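You operate a simulated robot arm through the tools that you are given. There is no shell and no other tool.

The job below is to be done with a simulated two-armed robot. You get a single attempt, and the scene is never put back.

Task
Free the 45 mm gauge from the vice head and put it away.
Fine: wind the wear screw right out first, then lift the blue handle; gauge in the empty brown cup; shut the handle after.

Only the result counts: the job must be done as asked and must still hold three seconds after the hand-in. Knocking over, shifting, dropping, spilling or breaking anything else fails it.

Robot
Two 6-joint arms with two-finger grippers on one trunk that stands fixed in place. Base frame: the origin is at the foot of the trunk, x ahead of it, y to its left, z up. Lengths are in m, angles in degrees, forces in N, time in s.
The left shoulder is at [0.07, 0.148, 1.217], the right one opposite. With the tool pointing down near the work surface each hand reaches from about 0.48 to 0.62 m from the base axis, measured 20 degrees to its own side. Payload 2.69 kg a hand.
The tool frame of a hand sits at the grasp point between the pads (the TCP): z along the fingers, y along the line on which they close. The tips reach 0.02 m beyond it. The gripper opens to 0.1 m; its body begins 0.063 m behind the TCP.
Orientation is that of the tool frame in the base frame, as [roll, pitch, yaw] about the fixed x, y, z axes, in that order (R = Rz(yaw) Ry(pitch) Rx(roll)). With the fingers straight down and closing along the base's y, the tool's x points along the base's -x, its y along +y and its z along -z.

Tools
- The arms move only by the tool arm_command. It takes "left_steps", "right_steps" or both (then of equal length, played together; a hand with none holds still); each is text: rows parted by semicolons, each of 7 numbers parted by spaces: the shift along the tool's x, y, z in m, then the turn, a rotation vector about the tool's x, y, z in rad, then the closure, from 0 (fully open) to 1 (shut). In form: tx ty tz ax ay az gripper; .... A call has 1 to 20 rows; each row shifts and turns the commanded pose from where the row before left it, along the tool's axes as they then stand. Each row takes 0.2 s and may step no farther than 0.05 m and 8.6 degrees from the row before; otherwise, or with a gripper value out of range, the whole call is refused. A pose out of reach is approached as far as the arm can. The call stops where the force on the tool passes 40 N (or 10 N more than at its start, if that is more) or the arm is blocked; 0.2 s more then pass. The fingers move at their own pace (about 0.045 m/s each) and stop on an object; they squeeze with about 27 N. The grip force told is the motor's: it shows also when the fingers shut on nothing. Time passes only in rows, and 0.2 s behind the last, so rows that do not move let the fingers close. It gives the time, the measured TCP pose, the force on the tool (base axes), the opening and the grip force at its end, in the units of the frame above (readings bear some noise), with the torque about the TCP (base axes, N m) and any sound that the robot's microphone picked up.
- Cameras (640 x 400 px; columns grow to the right, rows downward): "scene" is now at [0.1115, -0.0565, 1.4341]; the picture's right is [-0.65, -0.76, -0.00], its down [-0.49, 0.43, -0.76] and it looks along [0.57, -0.50, -0.65] (base axes); focal length 360 px, centre (320, 200). "left" rides on the left gripper at [0.07, 0.019, -0.099] in its tool frame; the picture's right is [-0.26, 0.97, 0.00], its down [-0.75, -0.20, -0.63] and it looks along [-0.61, -0.16, 0.78] (tool axes); focal length 230 px, centre (320, 200). "right" rides on the right gripper at [0.07, -0.019, -0.099] in its tool frame; the picture's right is [0.26, 0.97, 0.00], its down [-0.75, 0.20, -0.63] and it looks along [-0.61, 0.16, 0.78] (tool axes); focal length 230 px, centre (320, 200). There is no depth. A picture from a camera that has moved, and an enlarged one, comes with that camera's place and axes in the base frame and with its lens.
- camera(camera): a new picture of that camera. It takes no simulated time.
- raise_lower(by): slides the trunk up (or, below 0, down) by that many m; the arms and the scene camera ride with it, the base frame stays. It gives what a move gives, with no picture.
- aim_head(pan, tilt): turns the head with the scene camera to pan (to the left, within 86 degrees either way) and tilt (down, from -29 to 69), counted from straight ahead of the robot. It gives what a move gives.
- enlarge(camera, box): a new picture of the part [left, top, right, bottom] of that camera's present view, enlarged. It takes no simulated time.
- hand_in(): hands the job in; it is judged then, once.

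Nothing tells you positions but the pictures and the camera data. Unless the task says otherwise, let go and move clear before handing in.

The tools are called after ">>>" as a command line: name --argument value ..., lists and objects as JSON in quotes. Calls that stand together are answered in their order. arm_command: Moves the arms, as the interface text tells. Its arguments: {"type":"object","properties":{"left_steps":{"type":"string"},"right_steps":{"type":"string"}},"required":[]} The other tools are called the same way: raise_lower (by) moves the trunk up or down; aim_head (pan, tilt) turns the head that bears the scene camera; camera (camera) takes a picture; enlarge (camera, box) takes an enlarged picture of a part of a camera's view; hand_in () hands the job in.

At the start:

```text
time: 0.0
left_ee_pos: [0.503, -0.0765, 1.2027]
left_tool_rot: [180.0, 0.1, -179.9]
left_ft_force: [0.4, -0.2, 0.6]
left_torque: [-0.02, -0.01, 0.0]
left_gripper_width: 0.1001
left_grip_force: 0.1
right_ee_pos: [0.1771, -0.2701, 1.2137]
right_tool_rot: [180.0, 0.1, -180.0]
right_ft_force: [-0.1, -0.1, 0.1]
right_torque: [0.0, -0.03, 0.0]
right_gripper_width: 0.0998
right_grip_force: 0.0
trunk travel left (down, up): [-0.775, 0.165]
head pan, tilt (commanded): [-40.9, 40.7]
```

scene: 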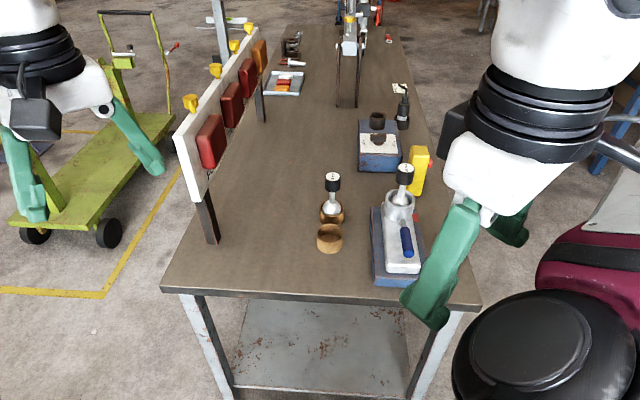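
right: 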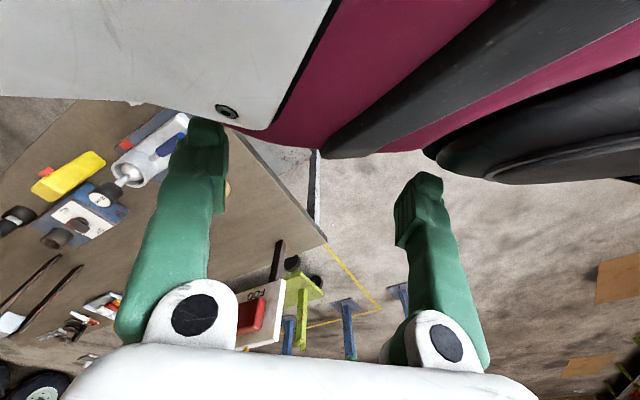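
left: 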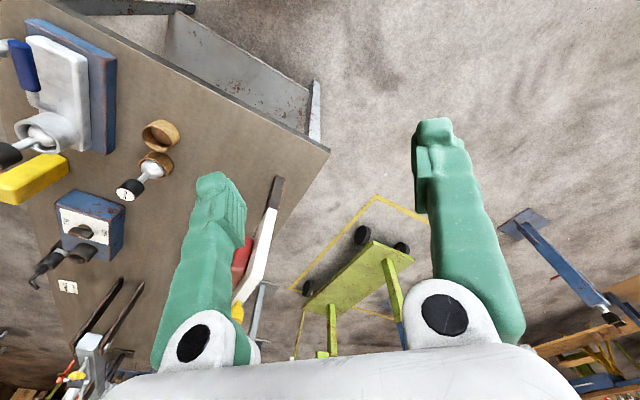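

I see a workbench with a vice-like fixture (blue base, blue handle), a gauge standing in it, another gauge in a brown cup and an empty brown cup. I'll look closer before moving anything.

>>> enlarge --camera "scene" --box '[300, 150, 460, 300]'

>>> enlarge --camera "scene" --box '[340, 70, 440, 180]'

>>> enlarge --camera "left" --box '[0, 0, 220, 260]'

```text
2.67 times, centred on (380, 225) of scene
camera zoom: at [0.1115, -0.0565, 1.4341], right [-0.65, -0.76, 0.0], down [-0.49, 0.43, -0.76], along [0.57, -0.5, -0.65], focal length 961 px, centre (160, 133)
```

zoom: 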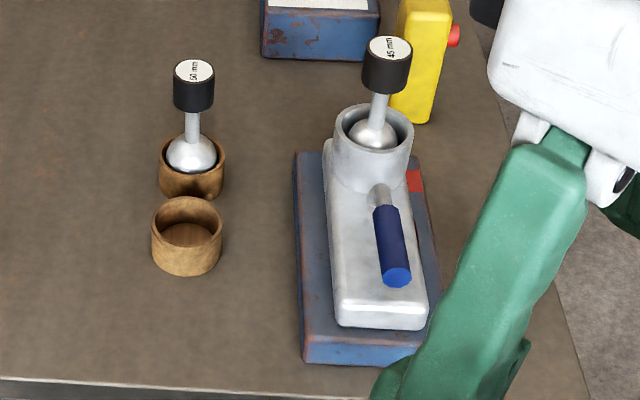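

```text
3.64 times, centred on (390, 125) of scene
camera zoom: at [0.1115, -0.0565, 1.4341], right [-0.65, -0.76, 0.0], down [-0.49, 0.43, -0.76], along [0.57, -0.5, -0.65], focal length 1310 px, centre (66, 473)
```

zoom: 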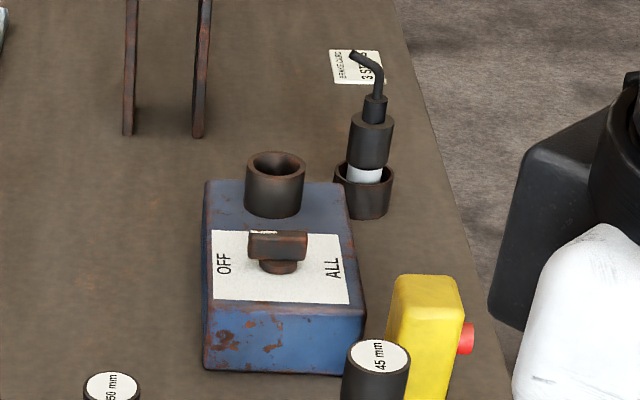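

```text
1.54 times, centred on (110, 130) of left
camera zoom: at [0.432, -0.056, 1.3019], right [0.26, 0.97, 0.0], down [0.75, -0.2, 0.63], along [0.61, -0.16, -0.78], focal length 354 px, centre (643, 308)
```

zoom: 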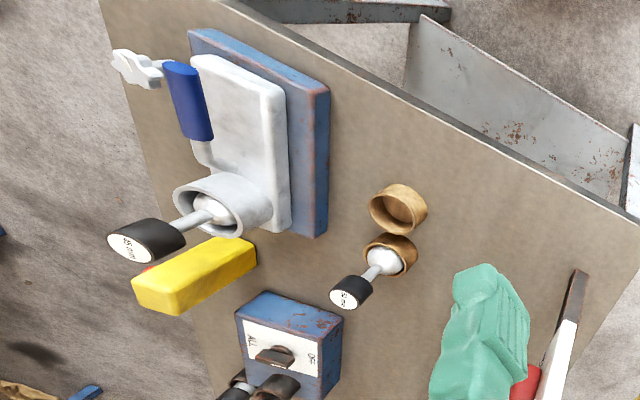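

The 45 mm gauge stands in the vice's cup, with the blue lever beside it, and the right gripper hides the far side of the fixture. I'll turn the head to learn the surroundings, including the magenta and black object near the right arm.

>>> aim_head --pan -70 --tilt 55

>>> camera --camera "scene"

>>> enlarge --camera "left" --box '[0, 0, 130, 130]'

>>> enlarge --camera "right" --box '[0, 90, 240, 240]'

```text
time: 0.9
left_ee_pos: [0.5027, -0.0753, 1.2023]
left_tool_rot: [180.0, 0.2, -179.9]
left_ft_force: [-0.1, 0.3, -0.1]
left_torque: [0.0, -0.03, 0.0]
left_gripper_width: 0.1001
left_grip_force: 0.1
right_ee_pos: [0.1757, -0.2703, 1.2144]
right_tool_rot: [-180.0, 0.0, 180.0]
right_ft_force: [0.0, 0.3, -0.4]
right_torque: [-0.01, 0.01, -0.03]
right_gripper_width: 0.0998
right_grip_force: 0.1
trunk travel left (down, up): [-0.775, 0.165]
head pan, tilt (commanded): [-70.0, 55.0]
```

```text
taken
camera scene: at [0.0724, -0.0688, 1.4145], right [-0.94, -0.34, 0.0], down [-0.28, 0.77, -0.57], along [0.2, -0.54, -0.82], focal length 360 px, centre (320, 200)
```

scene: 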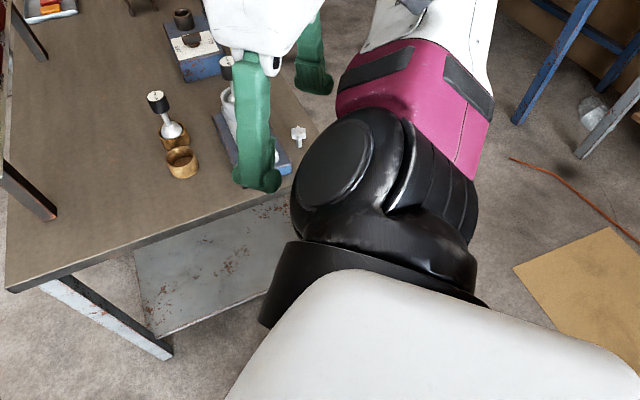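

```text
3.08 times, centred on (65, 65) of left
camera zoom: at [0.432, -0.056, 1.3019], right [0.26, 0.97, 0.0], down [0.75, -0.2, 0.63], along [0.61, -0.16, -0.78], focal length 708 px, centre (1105, 615)
```

zoom: 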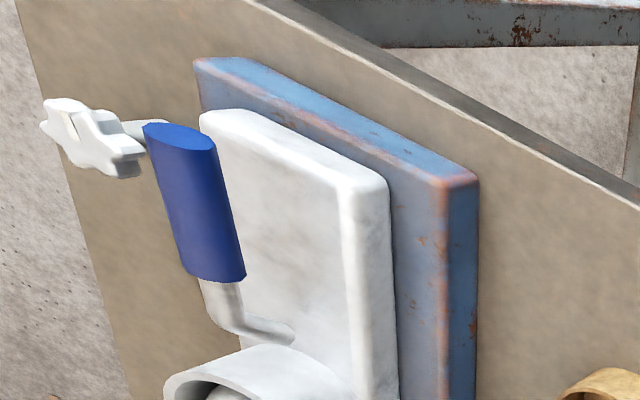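

```text
2.67 times, centred on (120, 165) of right
camera zoom: at [0.1072, -0.2876, 1.3147], right [-0.26, 0.97, 0.0], down [0.75, 0.2, 0.63], along [0.61, 0.16, -0.78], focal length 614 px, centre (853, 293)
```

zoom: 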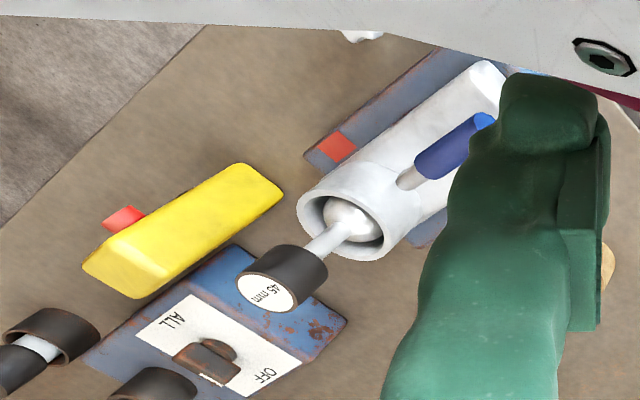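

The magenta and black parts are the robot's own right arm. The vice is a white body on a blue plate, with a star-knob screw sticking out horizontally on the side away from the cups. I'll move the right hand over for a closer look.

>>> arm_command --right_steps "-0.027 -0.036 0.01 0 0 0 0; -0.027 -0.036 0.01 0 0 0 0; -0.027 -0.036 0.01 0 0 0 0; -0.027 -0.036 0.01 0 0 0 0; -0.027 -0.036 0.01 0 0 0 0; 0 0 0 0 0 0.149 0; 0 0 0 0 0 0.149 0; 0 0 0 0 0 0.149 0; 0 0 0 0 0 0.149 0; 0 0 0 0 0 0.149 0; 0 0 0 0 0 0.149 0; 0 0 0 0 0 0.149 0"

>>> camera --camera "right"

>>> camera --camera "scene"

```text
time: 3.5
left_ee_pos: [0.503, -0.0763, 1.2038]
left_tool_rot: [180.0, 0.1, -179.9]
left_ft_force: [-0.6, 0.0, 0.6]
left_torque: [0.0, 0.01, -0.02]
left_gripper_width: 0.1
left_grip_force: 0.1
right_ee_pos: [0.327, -0.4241, 1.1699]
right_tool_rot: [-179.9, 0.0, 120.1]
right_ft_force: [0.1, 0.0, -0.1]
right_torque: [-0.02, 0.02, -0.01]
right_gripper_width: 0.1001
right_grip_force: 0.0
right hand out of reach, approached as far as the arm can: row 1, 2, 3, 5
trunk travel left (down, up): [-0.775, 0.165]
head pan, tilt (commanded): [-70.0, 55.0]
```

```text
taken
camera right: at [0.2763, -0.3726, 1.2707], right [0.71, 0.71, 0.0], down [0.55, -0.55, 0.63], along [0.45, -0.45, -0.78], focal length 230 px, centre (320, 200)
```

right: 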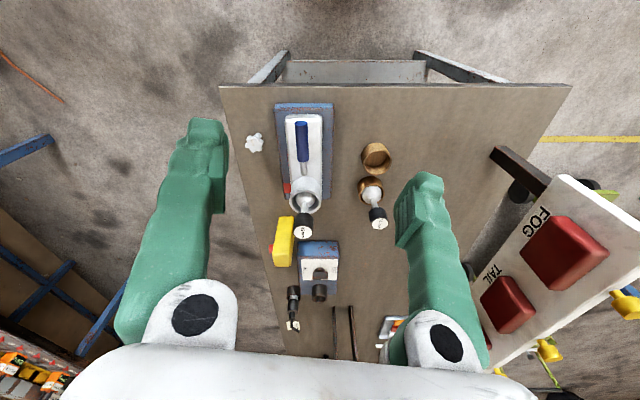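

```text
taken
camera scene: at [0.0721, -0.0688, 1.4145], right [-0.94, -0.34, 0.0], down [-0.28, 0.77, -0.57], along [0.2, -0.54, -0.82], focal length 360 px, centre (320, 200)
```

scene: 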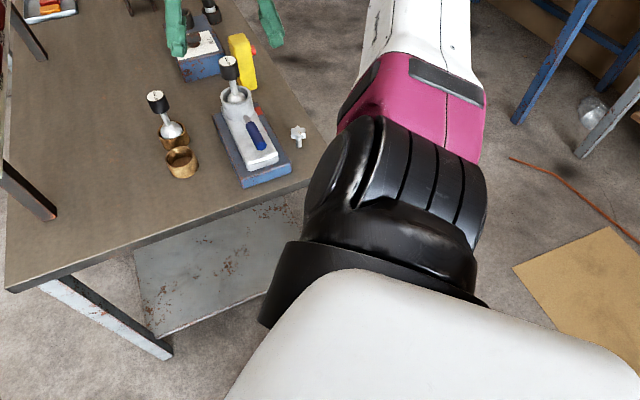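

The fixture is now in clear view from both the head and the right hand. I'll take enlarged views to work out the geometry.

>>> enlarge --camera "right" --box '[220, 80, 400, 260]'

>>> enlarge --camera "scene" --box '[140, 50, 320, 200]'

>>> enlarge --camera "scene" --box '[200, 90, 320, 190]'

>>> enlarge --camera "right" --box '[230, 95, 350, 245]'

```text
2.22 times, centred on (310, 170) of right
camera zoom: at [0.2763, -0.3726, 1.2707], right [0.71, 0.71, 0.0], down [0.55, -0.55, 0.63], along [0.45, -0.45, -0.78], focal length 511 px, centre (342, 267)
```

zoom: 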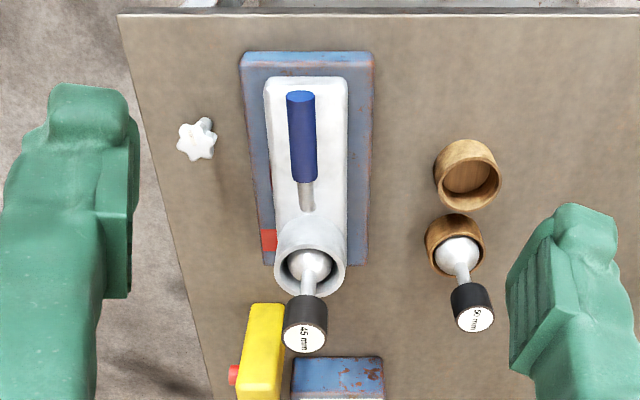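

```text
2.67 times, centred on (230, 125) of scene
camera zoom: at [0.0721, -0.0688, 1.4145], right [-0.94, -0.34, 0.0], down [-0.28, 0.77, -0.57], along [0.2, -0.54, -0.82], focal length 961 px, centre (560, 400)
```

zoom: 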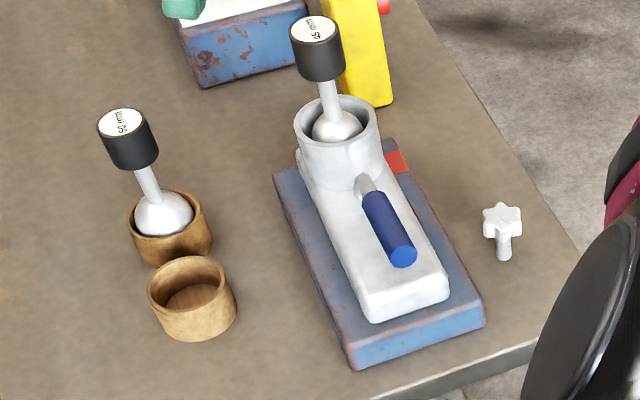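

```text
4.00 times, centred on (260, 140) of scene
camera zoom: at [0.0721, -0.0688, 1.4145], right [-0.94, -0.34, 0.0], down [-0.28, 0.77, -0.57], along [0.2, -0.54, -0.82], focal length 1441 px, centre (560, 440)
```

zoom: 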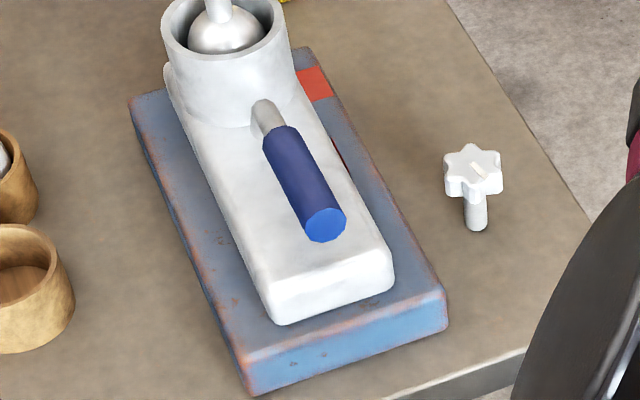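

```text
2.67 times, centred on (290, 170) of right
camera zoom: at [0.2763, -0.3726, 1.2707], right [0.71, 0.71, 0.0], down [0.55, -0.55, 0.63], along [0.45, -0.45, -0.78], focal length 614 px, centre (400, 280)
```

zoom: 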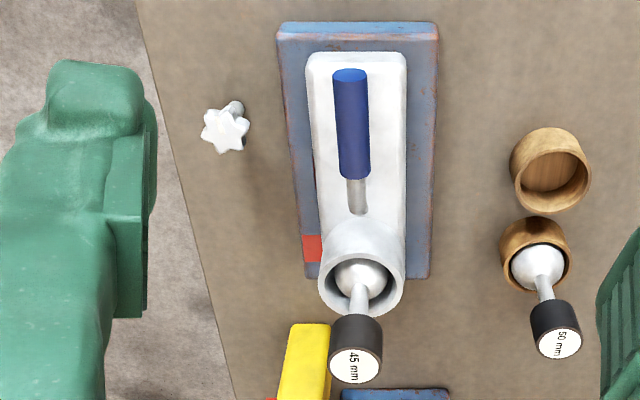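

The star-shaped knob looks as if it stands vertically on the bench beside the vice, and there is some red detail on the vice's side. I'll enlarge both of those further.

>>> enlarge --camera "scene" --box '[235, 100, 275, 150]'

>>> enlarge --camera "scene" --box '[275, 110, 325, 160]'

>>> enlarge --camera "right" --box '[235, 120, 285, 160]'

>>> enlarge --camera "right" --box '[270, 140, 330, 210]'

>>> enlarge --camera "right" --box '[260, 200, 350, 340]'

```text
8.00 times, centred on (255, 125) of scene
camera zoom: at [0.0721, -0.0688, 1.4145], right [-0.94, -0.34, 0.0], down [-0.28, 0.77, -0.57], along [0.2, -0.54, -0.82], focal length 2882 px, centre (840, 800)
```

zoom: 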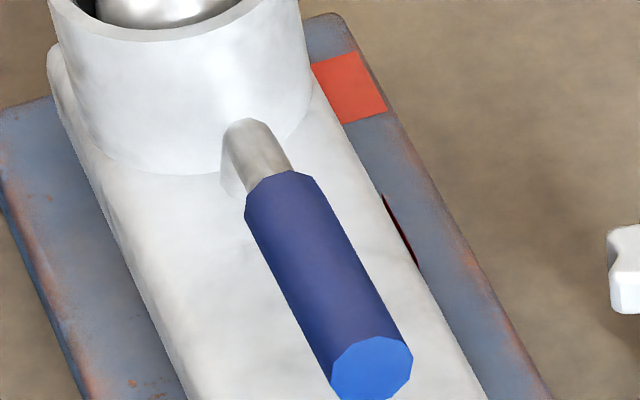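

```text
8.00 times, centred on (300, 135) of scene
camera zoom: at [0.0721, -0.0688, 1.4145], right [-0.94, -0.34, 0.0], down [-0.28, 0.77, -0.57], along [0.2, -0.54, -0.82], focal length 2882 px, centre (480, 720)
```

zoom: 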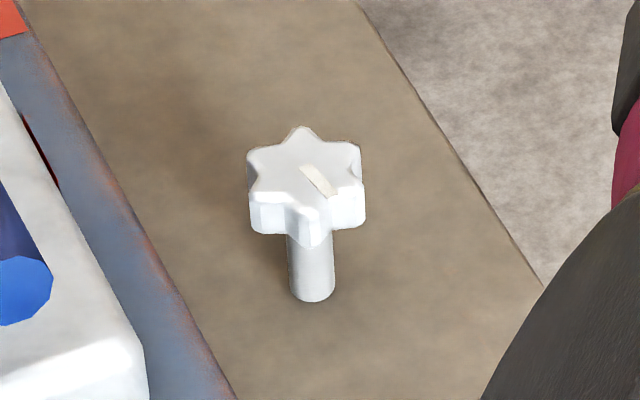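

```text
10.00 times, centred on (260, 140) of right
camera zoom: at [0.2763, -0.3726, 1.2707], right [0.71, 0.71, 0.0], down [0.55, -0.55, 0.63], along [0.45, -0.45, -0.78], focal length 2301 px, centre (920, 800)
```

zoom: 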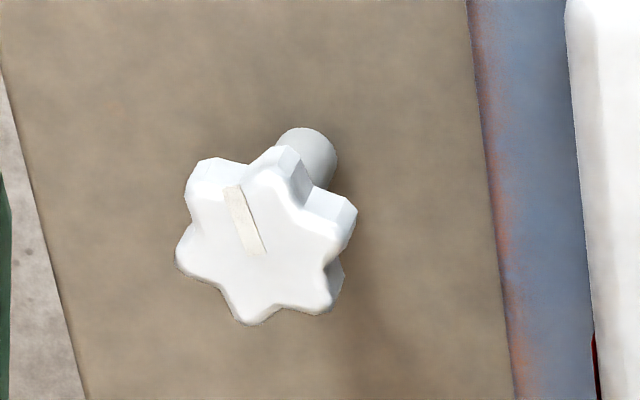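

```text
5.71 times, centred on (300, 175) of right
camera zoom: at [0.2763, -0.3726, 1.2707], right [0.71, 0.71, 0.0], down [0.55, -0.55, 0.63], along [0.45, -0.45, -0.78], focal length 1315 px, centre (434, 343)
```

zoom: 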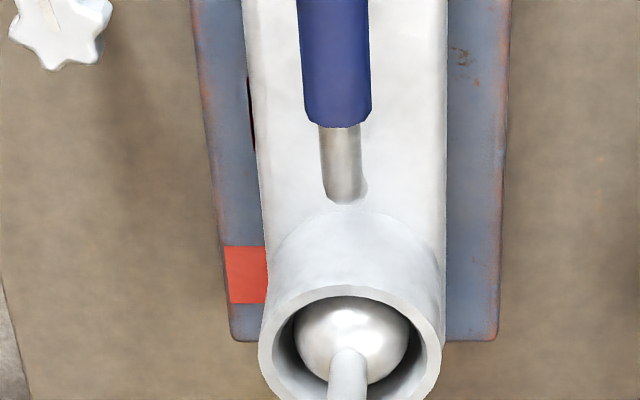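

```text
2.86 times, centred on (305, 270) of right
camera zoom: at [0.2763, -0.3726, 1.2707], right [0.71, 0.71, 0.0], down [0.55, -0.55, 0.63], along [0.45, -0.45, -0.78], focal length 657 px, centre (363, 0)
```

zoom: 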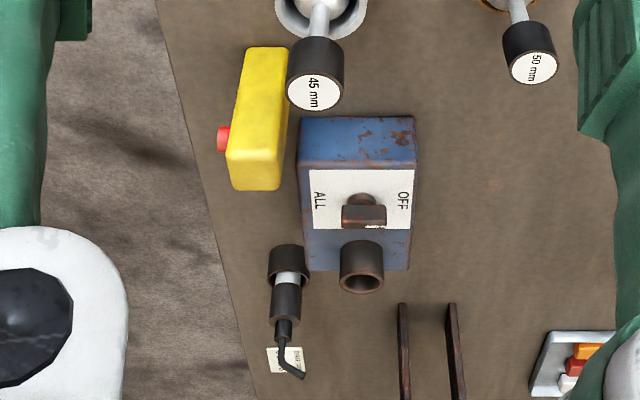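

The wear screw is a six-lobed star knob on a vertical shaft, at about (0.329, -0.617) with its top near z=0.825, and it carries a pale mark. I'll read the small label and check the left arm's surroundings before going on.

>>> enlarge --camera "right" --box '[275, 310, 315, 340]'

>>> aim_head --pan -30 --tilt 40

>>> camera --camera "scene"

>>> camera --camera "left"

```text
13.33 times, centred on (295, 325) of right
camera zoom: at [0.2763, -0.3726, 1.2707], right [0.71, 0.71, 0.0], down [0.55, -0.55, 0.63], along [0.45, -0.45, -0.78], focal length 3068 px, centre (653, -1467)
```

zoom: 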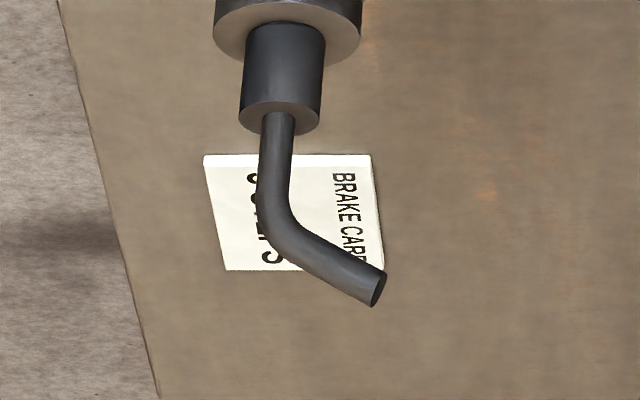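

```text
time: 4.6
left_ee_pos: [0.5026, -0.0751, 1.202]
left_tool_rot: [179.9, 0.2, -179.9]
left_ft_force: [0.1, 0.2, 0.1]
left_torque: [-0.03, 0.03, -0.05]
left_gripper_width: 0.1001
left_grip_force: 0.0
right_ee_pos: [0.3266, -0.4242, 1.1705]
right_tool_rot: [180.0, 0.0, 120.3]
right_ft_force: [0.2, 0.6, 0.3]
right_torque: [-0.01, -0.04, 0.0]
right_gripper_width: 0.1
right_grip_force: 0.0
trunk travel left (down, up): [-0.775, 0.165]
head pan, tilt (commanded): [-30.0, 40.0]
```

```text
taken
camera scene: at [0.1212, -0.0437, 1.4351], right [-0.5, -0.87, 0.0], down [-0.56, 0.32, -0.77], along [0.66, -0.38, -0.64], focal length 360 px, centre (320, 200)
```

scene: 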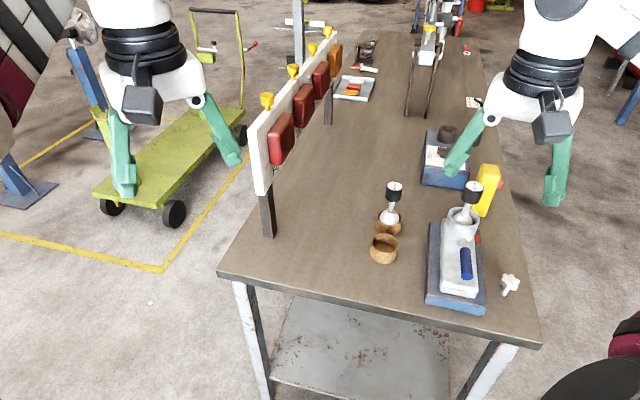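

```text
taken
camera left: at [0.432, -0.0561, 1.3019], right [0.26, 0.97, 0.0], down [0.75, -0.2, 0.63], along [0.61, -0.16, -0.78], focal length 230 px, centre (320, 200)
```

left: 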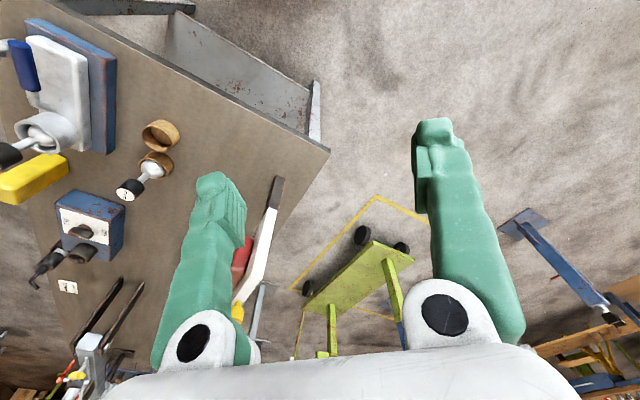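

The remaining objects (brake card, switch box, yellow pendant) have nothing to do with the job and must not be touched. I'll bring the right hand above the star knob at a safe height to test the reach.

>>> arm_command --right_steps "-0.0278 -0.0161 0.0283 0 0 0 0; -0.0278 -0.0161 0.0283 0 0 0 0; -0.0278 -0.0161 0.0283 0 0 0 0; -0.0278 -0.0161 0.0283 0 0 0 0; -0.0278 -0.0161 0.0283 0 0 0 0; -0.0278 -0.0161 0.0283 0 0 0 0"

>>> camera --camera "right"

>>> camera --camera "scene"

```text
time: 6.0
left_ee_pos: [0.5049, -0.0777, 1.2019]
left_tool_rot: [179.9, 0.0, -179.9]
left_ft_force: [-0.1, -0.1, 0.0]
left_torque: [0.01, 0.0, 0.03]
left_gripper_width: 0.0999
left_grip_force: 0.1
right_ee_pos: [0.3363, -0.6159, 0.9986]
right_tool_rot: [-179.8, -0.1, 120.4]
right_ft_force: [-0.5, -0.9, -0.2]
right_torque: [-0.04, 0.03, 0.01]
right_gripper_width: 0.1001
right_grip_force: 0.0
right hand out of reach, approached as far as the arm can: row 1
trunk travel left (down, up): [-0.775, 0.165]
head pan, tilt (commanded): [-30.0, 40.0]
```

```text
taken
camera right: at [0.2851, -0.5638, 1.0986], right [0.7, 0.71, 0.0], down [0.55, -0.55, 0.63], along [0.45, -0.44, -0.78], focal length 230 px, centre (320, 200)
```

right: 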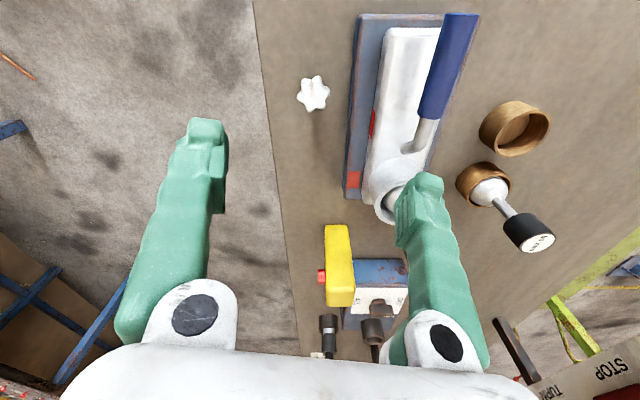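

```text
taken
camera scene: at [0.1227, -0.046, 1.435], right [-0.5, -0.87, 0.0], down [-0.56, 0.32, -0.76], along [0.66, -0.38, -0.64], focal length 360 px, centre (320, 200)
```

scene: 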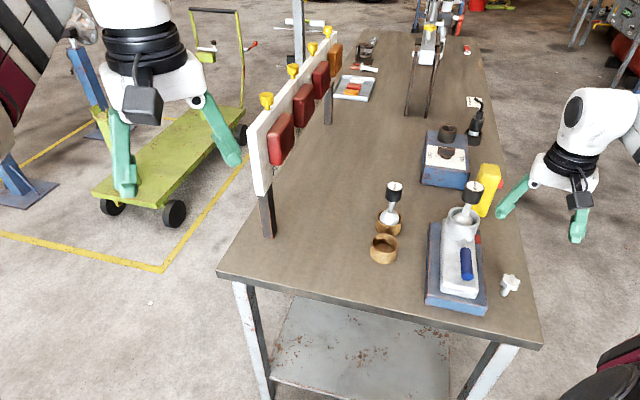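

The right hand reaches above the screw comfortably. I'll enlarge this view for the vice, the handle and the knob.

>>> enlarge --camera "right" --box '[280, 0, 560, 260]'

>>> enlarge --camera "right" --box '[340, 70, 440, 220]'

>>> enlarge --camera "right" --box '[280, 65, 350, 125]'

>>> enlarge --camera "scene" --box '[420, 170, 540, 320]'

```text
1.54 times, centred on (420, 130) of right
camera zoom: at [0.2851, -0.5638, 1.0986], right [0.7, 0.71, 0.0], down [0.55, -0.55, 0.63], along [0.45, -0.44, -0.78], focal length 354 px, centre (166, 308)
```

zoom: 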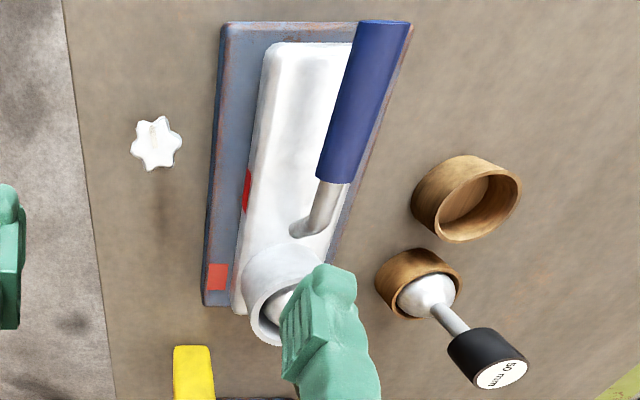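

```text
2.67 times, centred on (390, 145) of right
camera zoom: at [0.2851, -0.5638, 1.0986], right [0.7, 0.71, 0.0], down [0.55, -0.55, 0.63], along [0.45, -0.44, -0.78], focal length 614 px, centre (133, 347)
```

zoom: 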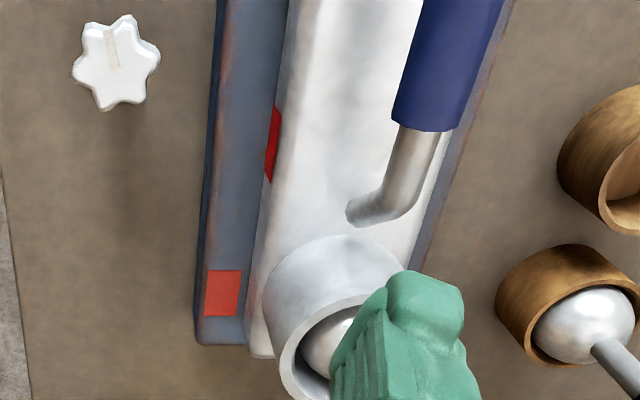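

```text
6.67 times, centred on (315, 95) of right
camera zoom: at [0.2851, -0.5638, 1.0986], right [0.7, 0.71, 0.0], down [0.55, -0.55, 0.63], along [0.45, -0.44, -0.78], focal length 1534 px, centre (353, 900)
```

zoom: 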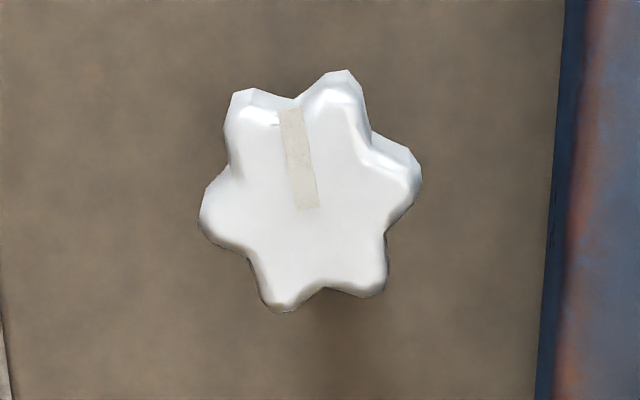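

```text
2.67 times, centred on (480, 245) of scene
camera zoom: at [0.1227, -0.046, 1.435], right [-0.5, -0.87, 0.0], down [-0.56, 0.32, -0.76], along [0.66, -0.38, -0.64], focal length 961 px, centre (-107, 80)
```

zoom: 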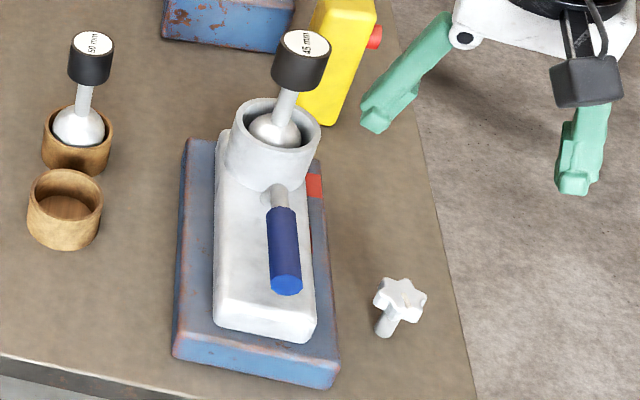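

The handle lies level at about z=0.896, running from (0.352,-0.495) to (0.402,-0.546). The knob is at (0.3295,-0.6177) and the plate edge is only about 4.4 cm from it. I'll test how far the wrist can turn anticlockwise here, up high, before touching the screw.

>>> arm_command --right_steps "0 0 0 0 0 -0.149 0.4; 0 0 0 0 0 -0.149 0.4; 0 0 0 0 0 -0.149 0.4; 0 0 0 0 0 -0.149 0.4; 0 0 0 0 0 -0.149 0.4; 0 0 0 0 0 -0.149 0.4; 0 0 0 0 0 -0.149 0.4; 0 0 0 0 0 -0.149 0.4; 0 0 0 0 0 -0.149 0.4; 0 0 0 0 0 -0.149 0.4; 0 0 0 0 0 -0.149 0.4; 0 0 0 0 0 -0.149 0.4; 0 0 0 0 0 -0.149 0.4; 0 0 0 0 0 -0.149 0.4; 0 0 0 0 0 -0.149 0.4; 0 0 0 0 0 -0.149 0.4; 0 0 0 0 0 -0.149 0.4; 0 0 0 0 0 -0.149 0.4; 0 0 0 0 0 -0.149 0.4; 0 0 0 0 0 -0.149 0.4"

>>> camera --camera "scene"

>>> camera --camera "right"

```text
time: 9.5
left_ee_pos: [0.5014, -0.0746, 1.2033]
left_tool_rot: [-180.0, 0.1, -179.9]
left_ft_force: [-0.6, 0.4, 0.2]
left_torque: [0.01, 0.01, -0.03]
left_gripper_width: 0.0999
left_grip_force: 0.1
right_ee_pos: [0.2068, -0.2649, 1.1369]
right_tool_rot: [-178.5, 1.7, -108.3]
right_ft_force: [13.1, -1.9, 4.9]
right_torque: [0.11, 1.34, 0.21]
right_gripper_width: 0.0599
right_grip_force: 0.1
right hand out of reach, approached as far as the arm can: row 2, 3, 4, 5, 6, 7, 8, 9, 10, 11, 12, 13, 14, 15, 16, 17
trunk travel left (down, up): [-0.775, 0.165]
head pan, tilt (commanded): [-30.0, 40.0]
stopped in row 17 (right hand): the force on the tool passed its limit at 120 N (the readings are from after the stop); the commanded pose is now the measured one
```

```text
taken
camera scene: at [0.12, -0.043, 1.4353], right [-0.5, -0.87, 0.0], down [-0.56, 0.32, -0.77], along [0.66, -0.38, -0.64], focal length 360 px, centre (320, 200)
```

scene: 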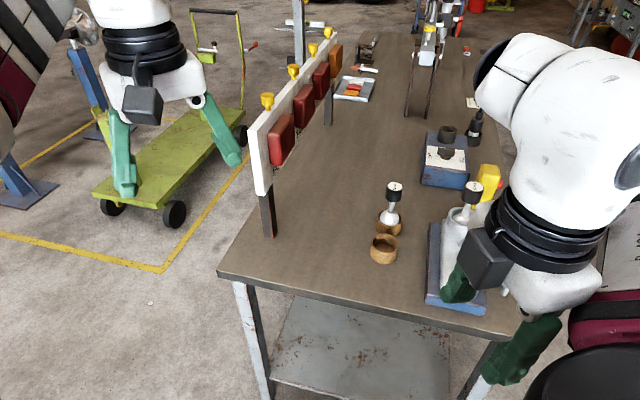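

```text
taken
camera right: at [0.1991, -0.3378, 1.2348], right [-1.0, 0.06, -0.03], down [0.02, 0.76, 0.64], along [0.06, 0.64, -0.76], focal length 230 px, centre (320, 200)
```

right: 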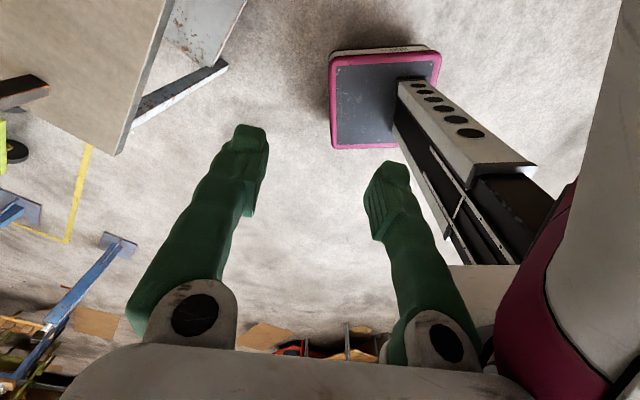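

The anticlockwise turn left the arm's range and the arm folded back against its own trunk; the bench looks untouched. I must not turn that way again, so I'll back out of this pose gently and return to the earlier orientation.

>>> arm_command --right_steps "0.0148 -0.04 -0.01 0 0 0 0.4; 0.0148 -0.04 -0.01 0 0 0 0.4; 0 0 0 0 0 0.149 0.4"

>>> camera --camera "right"

>>> camera --camera "scene"

```text
time: 10.2
left_ee_pos: [0.5026, -0.0763, 1.2032]
left_tool_rot: [-180.0, 0.1, -179.8]
left_ft_force: [-0.5, 0.6, -0.5]
left_torque: [-0.01, -0.03, -0.02]
left_gripper_width: 0.0998
left_grip_force: 0.0
right_ee_pos: [0.2076, -0.2657, 1.1361]
right_tool_rot: [-178.2, 1.4, -110.4]
right_ft_force: [2.3, 0.3, 0.5]
right_torque: [-0.09, 0.15, -0.04]
right_gripper_width: 0.0599
right_grip_force: 0.1
right hand out of reach, approached as far as the arm can: row 1, 2
trunk travel left (down, up): [-0.775, 0.165]
head pan, tilt (commanded): [-30.0, 40.0]
stopped in row 3 (right hand): the force on the tool passed its limit at 48 N (the readings are from after the stop); the commanded pose is now the measured one
```

```text
taken
camera right: at [0.1979, -0.3386, 1.2348], right [-0.99, 0.1, -0.04], down [0.05, 0.76, 0.64], along [0.09, 0.64, -0.77], focal length 230 px, centre (320, 200)
```

right: 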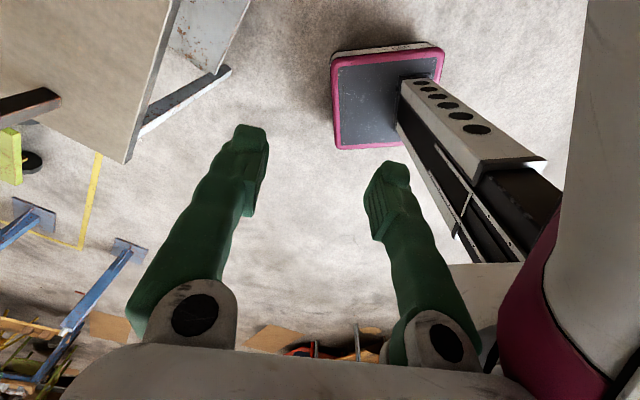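

```text
taken
camera scene: at [0.121, -0.0436, 1.4351], right [-0.5, -0.87, 0.0], down [-0.56, 0.32, -0.77], along [0.66, -0.38, -0.64], focal length 360 px, centre (320, 200)
```

scene: 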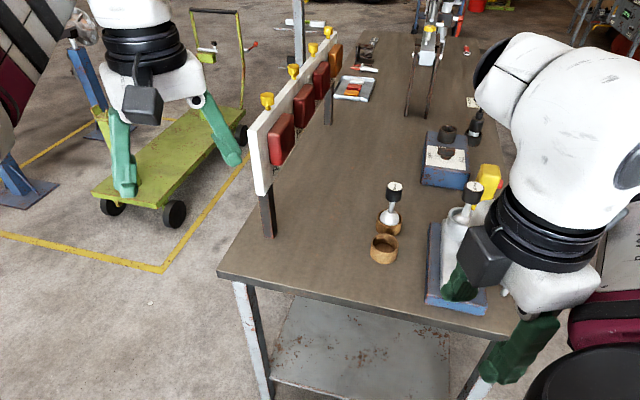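

The palm is resting near the robot's own folded arm, and the bench is undisturbed. I'll try turning clockwise alone, in small steps.

>>> arm_command --right_steps "0 0 0 0 0 0.08 0.4"

```text
time: 10.6
left_ee_pos: [0.5022, -0.0753, 1.2028]
left_tool_rot: [-180.0, 0.2, -179.9]
left_ft_force: [-0.2, 0.2, 0.3]
left_torque: [-0.03, 0.02, 0.03]
left_gripper_width: 0.1001
left_grip_force: 0.1
right_ee_pos: [0.2109, -0.2671, 1.1359]
right_tool_rot: [-178.4, 1.8, -113.3]
right_ft_force: [9.1, 6.0, 6.6]
right_torque: [-1.42, 1.11, 0.64]
right_gripper_width: 0.0601
right_grip_force: 0.1
trunk travel left (down, up): [-0.775, 0.165]
head pan, tilt (commanded): [-30.0, 40.0]
stopped in row 1 (right hand): the force on the tool passed its limit at 64 N (the readings are from after the stop); the commanded pose is now the measured one
```

The hand turned a little but is still rubbing, and the contact pushes it toward +x and up. I'll ease away in that direction.

>>> arm_command --right_steps "-0.006 -0.0138 -0.005 0 0 0 0.4"

```text
time: 11.0
left_ee_pos: [0.5026, -0.075, 1.2024]
left_tool_rot: [180.0, 0.2, -179.9]
left_ft_force: [0.9, 0.9, -0.4]
left_torque: [-0.04, -0.01, -0.01]
left_gripper_width: 0.1001
left_grip_force: 0.0
right_ee_pos: [0.2169, -0.2681, 1.1388]
right_tool_rot: [-178.3, 1.9, -113.3]
right_ft_force: [0.7, 0.2, -0.6]
right_torque: [-0.01, 0.03, 0.01]
right_gripper_width: 0.0599
right_grip_force: 0.1
right hand out of reach, approached as far as the arm can: row 1
trunk travel left (down, up): [-0.775, 0.165]
head pan, tilt (commanded): [-30.0, 40.0]
```

The hand is free of contact now. I'll keep turning clockwise while drifting outward.

>>> arm_command --right_steps "0 0 0 0 0 0.1 0.4; 0 0 0 0 0 0.1 0.4"

```text
time: 11.6
left_ee_pos: [0.5035, -0.0761, 1.2036]
left_tool_rot: [-180.0, 0.3, -179.9]
left_ft_force: [0.2, 0.2, 0.2]
left_torque: [0.0, 0.01, 0.01]
left_gripper_width: 0.0999
left_grip_force: 0.1
right_ee_pos: [0.2193, -0.2695, 1.1398]
right_tool_rot: [-178.5, 2.2, -120.9]
right_ft_force: [6.9, 5.5, 5.9]
right_torque: [-1.26, 1.01, 0.44]
right_gripper_width: 0.06
right_grip_force: 0.1
trunk travel left (down, up): [-0.775, 0.165]
head pan, tilt (commanded): [-30.0, 40.0]
stopped in row 2 (right hand): the force on the tool passed its limit at 68 N (the readings are from after the stop); the commanded pose is now the measured one
```

Turning and shifting outward by turns is working. I'll carry on that way.

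>>> arm_command --right_steps "-0.0034 -0.0155 -0.005 0 0 0 0.4; -0.0034 -0.0155 -0.005 0 0 0 0.4; 0 0 0 0 0 0.1 0.4"

```text
time: 12.3
left_ee_pos: [0.5023, -0.0771, 1.2028]
left_tool_rot: [179.9, 0.0, -179.9]
left_ft_force: [0.6, -0.1, -0.2]
left_torque: [-0.02, 0.01, -0.01]
left_gripper_width: 0.1
left_grip_force: 0.0
right_ee_pos: [0.2377, -0.2783, 1.1468]
right_tool_rot: [-178.7, 2.3, -127.0]
right_ft_force: [0.3, -0.1, 1.0]
right_torque: [-0.02, -0.02, -0.03]
right_gripper_width: 0.0598
right_grip_force: 0.1
right hand out of reach, approached as far as the arm can: row 2
trunk travel left (down, up): [-0.775, 0.165]
head pan, tilt (commanded): [-30.0, 40.0]
```

No contact now. I'll continue outward with the clockwise turning.

>>> arm_command --right_steps "-0.002 -0.03 0 0 0 0.12 0.4; -0.0055 -0.03 0 0 0 0.12 0.4; -0.009 -0.03 0 0 0 0.12 0.4"

```text
time: 13.2
left_ee_pos: [0.504, -0.0764, 1.2029]
left_tool_rot: [180.0, 0.1, -180.0]
left_ft_force: [0.5, -0.2, -1.7]
left_torque: [-0.01, 0.01, -0.02]
left_gripper_width: 0.1001
left_grip_force: 0.1
right_ee_pos: [0.3037, -0.3311, 1.1448]
right_tool_rot: [-179.6, 2.7, -147.9]
right_ft_force: [-0.9, 0.4, 0.6]
right_torque: [0.02, 0.01, 0.01]
right_gripper_width: 0.0601
right_grip_force: 0.1
right hand out of reach, approached as far as the arm can: row 2, 3
trunk travel left (down, up): [-0.775, 0.165]
head pan, tilt (commanded): [-30.0, 40.0]
```

I'm clear of the trunk. Now I'll turn back clockwise in place.

>>> arm_command --right_steps "0 0 0 0 0 0.149 0.4; 0 0 0 0 0 0.149 0.4; 0 0 0 0 0 0.149 0.4; 0 0 0 0 0 0.149 0.4"

```text
time: 14.2
left_ee_pos: [0.5035, -0.0751, 1.2041]
left_tool_rot: [-179.9, 0.2, -179.8]
left_ft_force: [-0.4, -0.6, 0.3]
left_torque: [-0.02, -0.02, -0.01]
left_gripper_width: 0.0998
left_grip_force: 0.0
right_ee_pos: [0.3043, -0.3319, 1.1458]
right_tool_rot: [178.9, 2.3, 178.3]
right_ft_force: [0.1, -0.2, 0.8]
right_torque: [0.0, 0.01, 0.02]
right_gripper_width: 0.06
right_grip_force: 0.1
trunk travel left (down, up): [-0.775, 0.165]
head pan, tilt (commanded): [-30.0, 40.0]
```

>>> arm_command --right_steps "0 0 0 0 0 0.149 0.4; 0 0 0 0 0 0.149 0.4; 0 0 0 0 0 0.149 0.4; 0 0 0 0 0 0.149 0.4; 0 0 0 0 0 0.149 0.4; 0 0 0 0 0 0.149 0.4; 0 0 0 0 0 0.149 0.4; 0 0 0 0 0 0.149 0.4; 0 0 0 0 0 0.149 0.4; 0 0 0 0 0 0.149 0.4"

>>> camera --camera "scene"

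```text
time: 16.4
left_ee_pos: [0.5027, -0.0764, 1.2025]
left_tool_rot: [-180.0, 0.1, -179.8]
left_ft_force: [-0.3, 0.8, -0.4]
left_torque: [0.01, 0.01, 0.01]
left_gripper_width: 0.0998
left_grip_force: 0.0
right_ee_pos: [0.304, -0.3315, 1.1446]
right_tool_rot: [177.5, -1.0, 92.8]
right_ft_force: [-0.9, 0.4, 0.8]
right_torque: [0.0, -0.01, 0.01]
right_gripper_width: 0.0597
right_grip_force: 0.1
trunk travel left (down, up): [-0.775, 0.165]
head pan, tilt (commanded): [-30.0, 40.0]
```

```text
taken
camera scene: at [0.1213, -0.0436, 1.4351], right [-0.5, -0.87, 0.0], down [-0.56, 0.32, -0.77], along [0.66, -0.38, -0.64], focal length 360 px, centre (320, 200)
```

scene: 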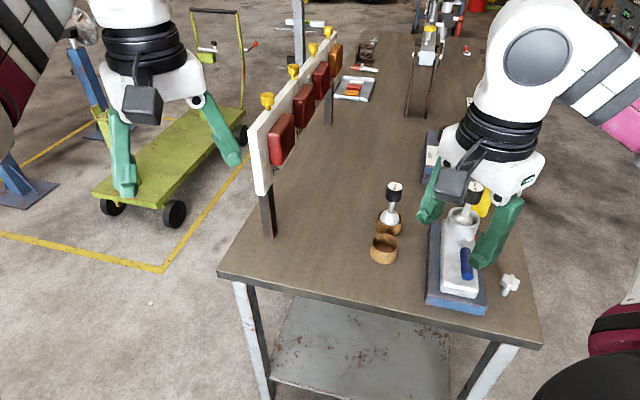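

The right hand is free again, level with the bench and above it. I'll look at the size of its camera housing, because it will swing past the blue handle while I wind the screw.

>>> enlarge --camera "scene" --box '[410, 90, 560, 280]'

>>> enlarge --camera "scene" --box '[90, 20, 250, 220]'

```text
2.11 times, centred on (485, 185) of scene
camera zoom: at [0.1213, -0.0436, 1.4351], right [-0.5, -0.87, 0.0], down [-0.56, 0.32, -0.77], along [0.66, -0.38, -0.64], focal length 758 px, centre (-27, 232)
```

zoom: 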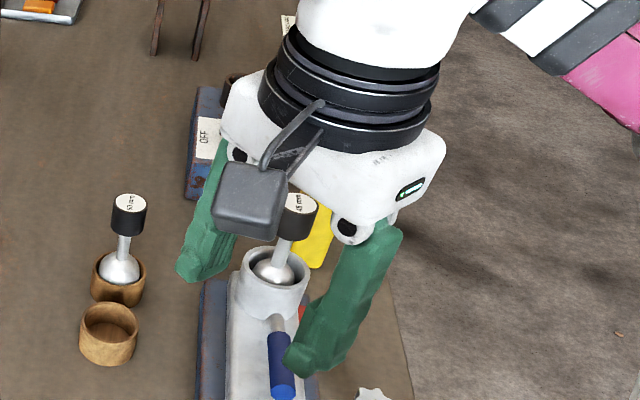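

```text
2.00 times, centred on (170, 120) of scene
camera zoom: at [0.1213, -0.0436, 1.4351], right [-0.5, -0.87, 0.0], down [-0.56, 0.32, -0.77], along [0.66, -0.38, -0.64], focal length 720 px, centre (620, 360)
```

zoom: 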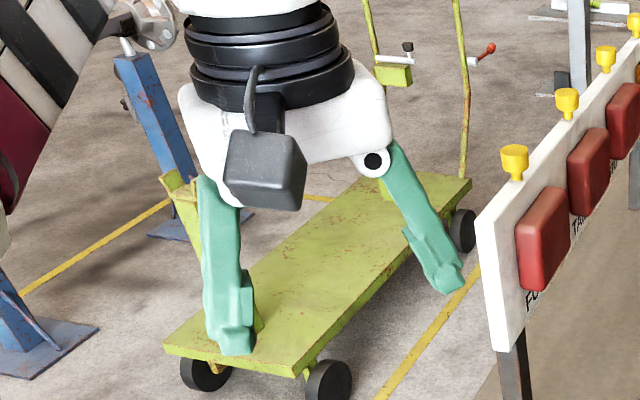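

The camera box is small, about 3 cm, and will clear the handle. I'll level the tool, move back above the knob at z≈0.95, then test clockwise turning there with small steps.

>>> arm_command --right_steps "0 0 0 0.0436 -0.0174 0 0.4; -0.0359 0.0014 0.0238 0 0 0 0.4; -0.0359 0.0014 0.0238 0 0 0 0.4; -0.0359 0.0014 0.0238 0 0 0 0.4; -0.0359 0.0014 0.0238 0 0 0 0.4; -0.0359 0.0014 0.0238 0 0 0 0.4; -0.0359 0.0014 0.0238 0 0 0 0.4; -0.0359 0.0014 0.0238 0 0 0 0.4; -0.0359 0.0014 0.0238 0 0 0 0.4; 0 0 0 0 0 0.149 0.4; 0 0 0 0 0 0.149 0.4"

```text
time: 18.8
left_ee_pos: [0.5022, -0.0748, 1.203]
left_tool_rot: [-180.0, 0.1, -179.9]
left_ft_force: [-0.4, 0.0, -0.3]
left_torque: [0.0, -0.03, 0.0]
left_gripper_width: 0.1
left_grip_force: 0.0
right_ee_pos: [0.3509, -0.5882, 0.9552]
right_tool_rot: [-179.9, 0.1, 75.8]
right_ft_force: [0.5, 0.3, -0.1]
right_torque: [-0.01, 0.01, 0.02]
right_gripper_width: 0.0599
right_grip_force: 0.2
right hand out of reach, approached as far as the arm can: row 1, 2, 3, 4
trunk travel left (down, up): [-0.775, 0.165]
head pan, tilt (commanded): [-30.0, 40.0]
```

The hand ended about 3.6 cm short because the first rows were out of range. I'll correct that and turn on to yaw 55, where the fingers will sit across the knob's flats.

>>> arm_command --right_steps "-0.0169 -0.0068 0 0 0 0 0.4; -0.0169 -0.0068 0 0 0 0 0.4; 0 0 0 0 0 0.121 0.4; 0 0 0 0 0 0.121 0.4; 0 0 0 0 0 0.121 0.4"

>>> camera --camera "right"

```text
time: 19.9
left_ee_pos: [0.5023, -0.076, 1.2033]
left_tool_rot: [-180.0, 0.1, -179.9]
left_ft_force: [1.4, 0.3, 0.0]
left_torque: [-0.02, -0.07, -0.01]
left_gripper_width: 0.0999
left_grip_force: 0.1
right_ee_pos: [0.329, -0.617, 0.9562]
right_tool_rot: [-180.0, 0.1, 55.0]
right_ft_force: [0.2, 0.3, -0.7]
right_torque: [0.0, -0.01, 0.02]
right_gripper_width: 0.0598
right_grip_force: 0.0
trunk travel left (down, up): [-0.775, 0.165]
head pan, tilt (commanded): [-30.0, 40.0]
```

```text
taken
camera right: at [0.3534, -0.5481, 1.0552], right [0.94, -0.34, 0.0], down [-0.27, -0.73, 0.63], along [-0.22, -0.59, -0.78], focal length 230 px, centre (320, 200)
```

right: 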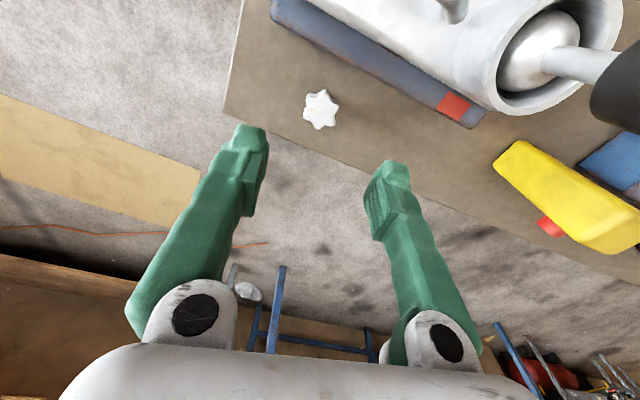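

The hand is exactly above the knob with yaw 55. I'll test another 60° clockwise at this height.

>>> arm_command --right_steps "0 0 0 0 0 0.1496 0.4; 0 0 0 0 0 0.1496 0.4; 0 0 0 0 0 0.1496 0.4; 0 0 0 0 0 0.1496 0.4; 0 0 0 0 0 0.1496 0.4; 0 0 0 0 0 0.1496 0.4; 0 0 0 0 0 0.1496 0.4"

>>> camera --camera "right"

>>> enlarge --camera "right" --box '[280, 70, 360, 150]'

```text
time: 21.6
left_ee_pos: [0.5028, -0.0752, 1.2022]
left_tool_rot: [-180.0, 0.0, -179.9]
left_ft_force: [0.1, 0.4, -0.4]
left_torque: [0.0, -0.01, 0.01]
left_gripper_width: 0.1
left_grip_force: 0.0
right_ee_pos: [0.3284, -0.6165, 0.9544]
right_tool_rot: [179.9, -0.1, -5.2]
right_ft_force: [0.6, -0.2, -0.1]
right_torque: [0.01, -0.02, -0.02]
right_gripper_width: 0.0599
right_grip_force: 0.1
trunk travel left (down, up): [-0.775, 0.165]
head pan, tilt (commanded): [-30.0, 40.0]
```

```text
taken
camera right: at [0.3991, -0.6042, 1.0548], right [0.17, -0.99, 0.0], down [-0.77, -0.13, 0.63], along [-0.62, -0.11, -0.78], focal length 230 px, centre (320, 200)
```

right: 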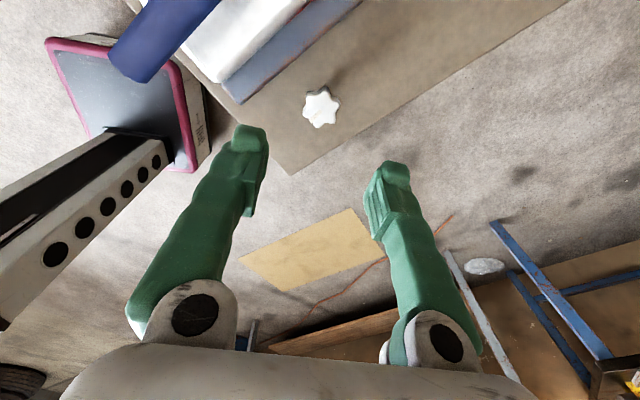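

```text
5.00 times, centred on (320, 110) of right
camera zoom: at [0.3991, -0.6042, 1.0548], right [0.17, -0.99, 0.0], down [-0.77, -0.13, 0.63], along [-0.62, -0.11, -0.78], focal length 1150 px, centre (320, 650)
```

zoom: 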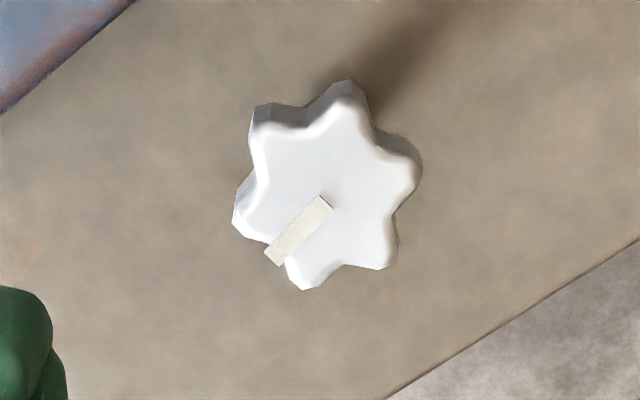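

Yaw -5 is also fine. I'll test another 60° clockwise, to learn the longest winding stroke.

>>> arm_command --right_steps "0 0 0 0 0 0.1496 0.4; 0 0 0 0 0 0.1496 0.4; 0 0 0 0 0 0.1496 0.4"

```text
time: 22.4
left_ee_pos: [0.5023, -0.0757, 1.2031]
left_tool_rot: [-180.0, 0.1, -179.8]
left_ft_force: [0.1, 0.8, -0.3]
left_torque: [0.0, -0.01, -0.01]
left_gripper_width: 0.1
left_grip_force: 0.1
right_ee_pos: [0.3285, -0.617, 0.9552]
right_tool_rot: [179.9, 0.0, -30.6]
right_ft_force: [-0.6, -1.2, -1.2]
right_torque: [0.01, 0.02, 0.0]
right_gripper_width: 0.0601
right_grip_force: 0.1
trunk travel left (down, up): [-0.775, 0.165]
head pan, tilt (commanded): [-30.0, 40.0]
```

>>> arm_command --right_steps "0 0 0 0 0 0.15 0.4; 0 0 0 0 0 0.15 0.4; 0 0 0 0 0 0.15 0.4; 0 0 0 0 0 0.15 0.4"

```text
time: 23.4
left_ee_pos: [0.5021, -0.0754, 1.2037]
left_tool_rot: [179.9, 0.1, -179.9]
left_ft_force: [0.9, -0.8, 0.5]
left_torque: [0.03, -0.01, -0.03]
left_gripper_width: 0.1
left_grip_force: 0.1
right_ee_pos: [0.3268, -0.6164, 0.9553]
right_tool_rot: [179.9, -0.1, -65.0]
right_ft_force: [-0.5, -0.2, 0.3]
right_torque: [-0.02, -0.03, 0.01]
right_gripper_width: 0.0601
right_grip_force: 0.1
trunk travel left (down, up): [-0.775, 0.165]
head pan, tilt (commanded): [-30.0, 40.0]
```

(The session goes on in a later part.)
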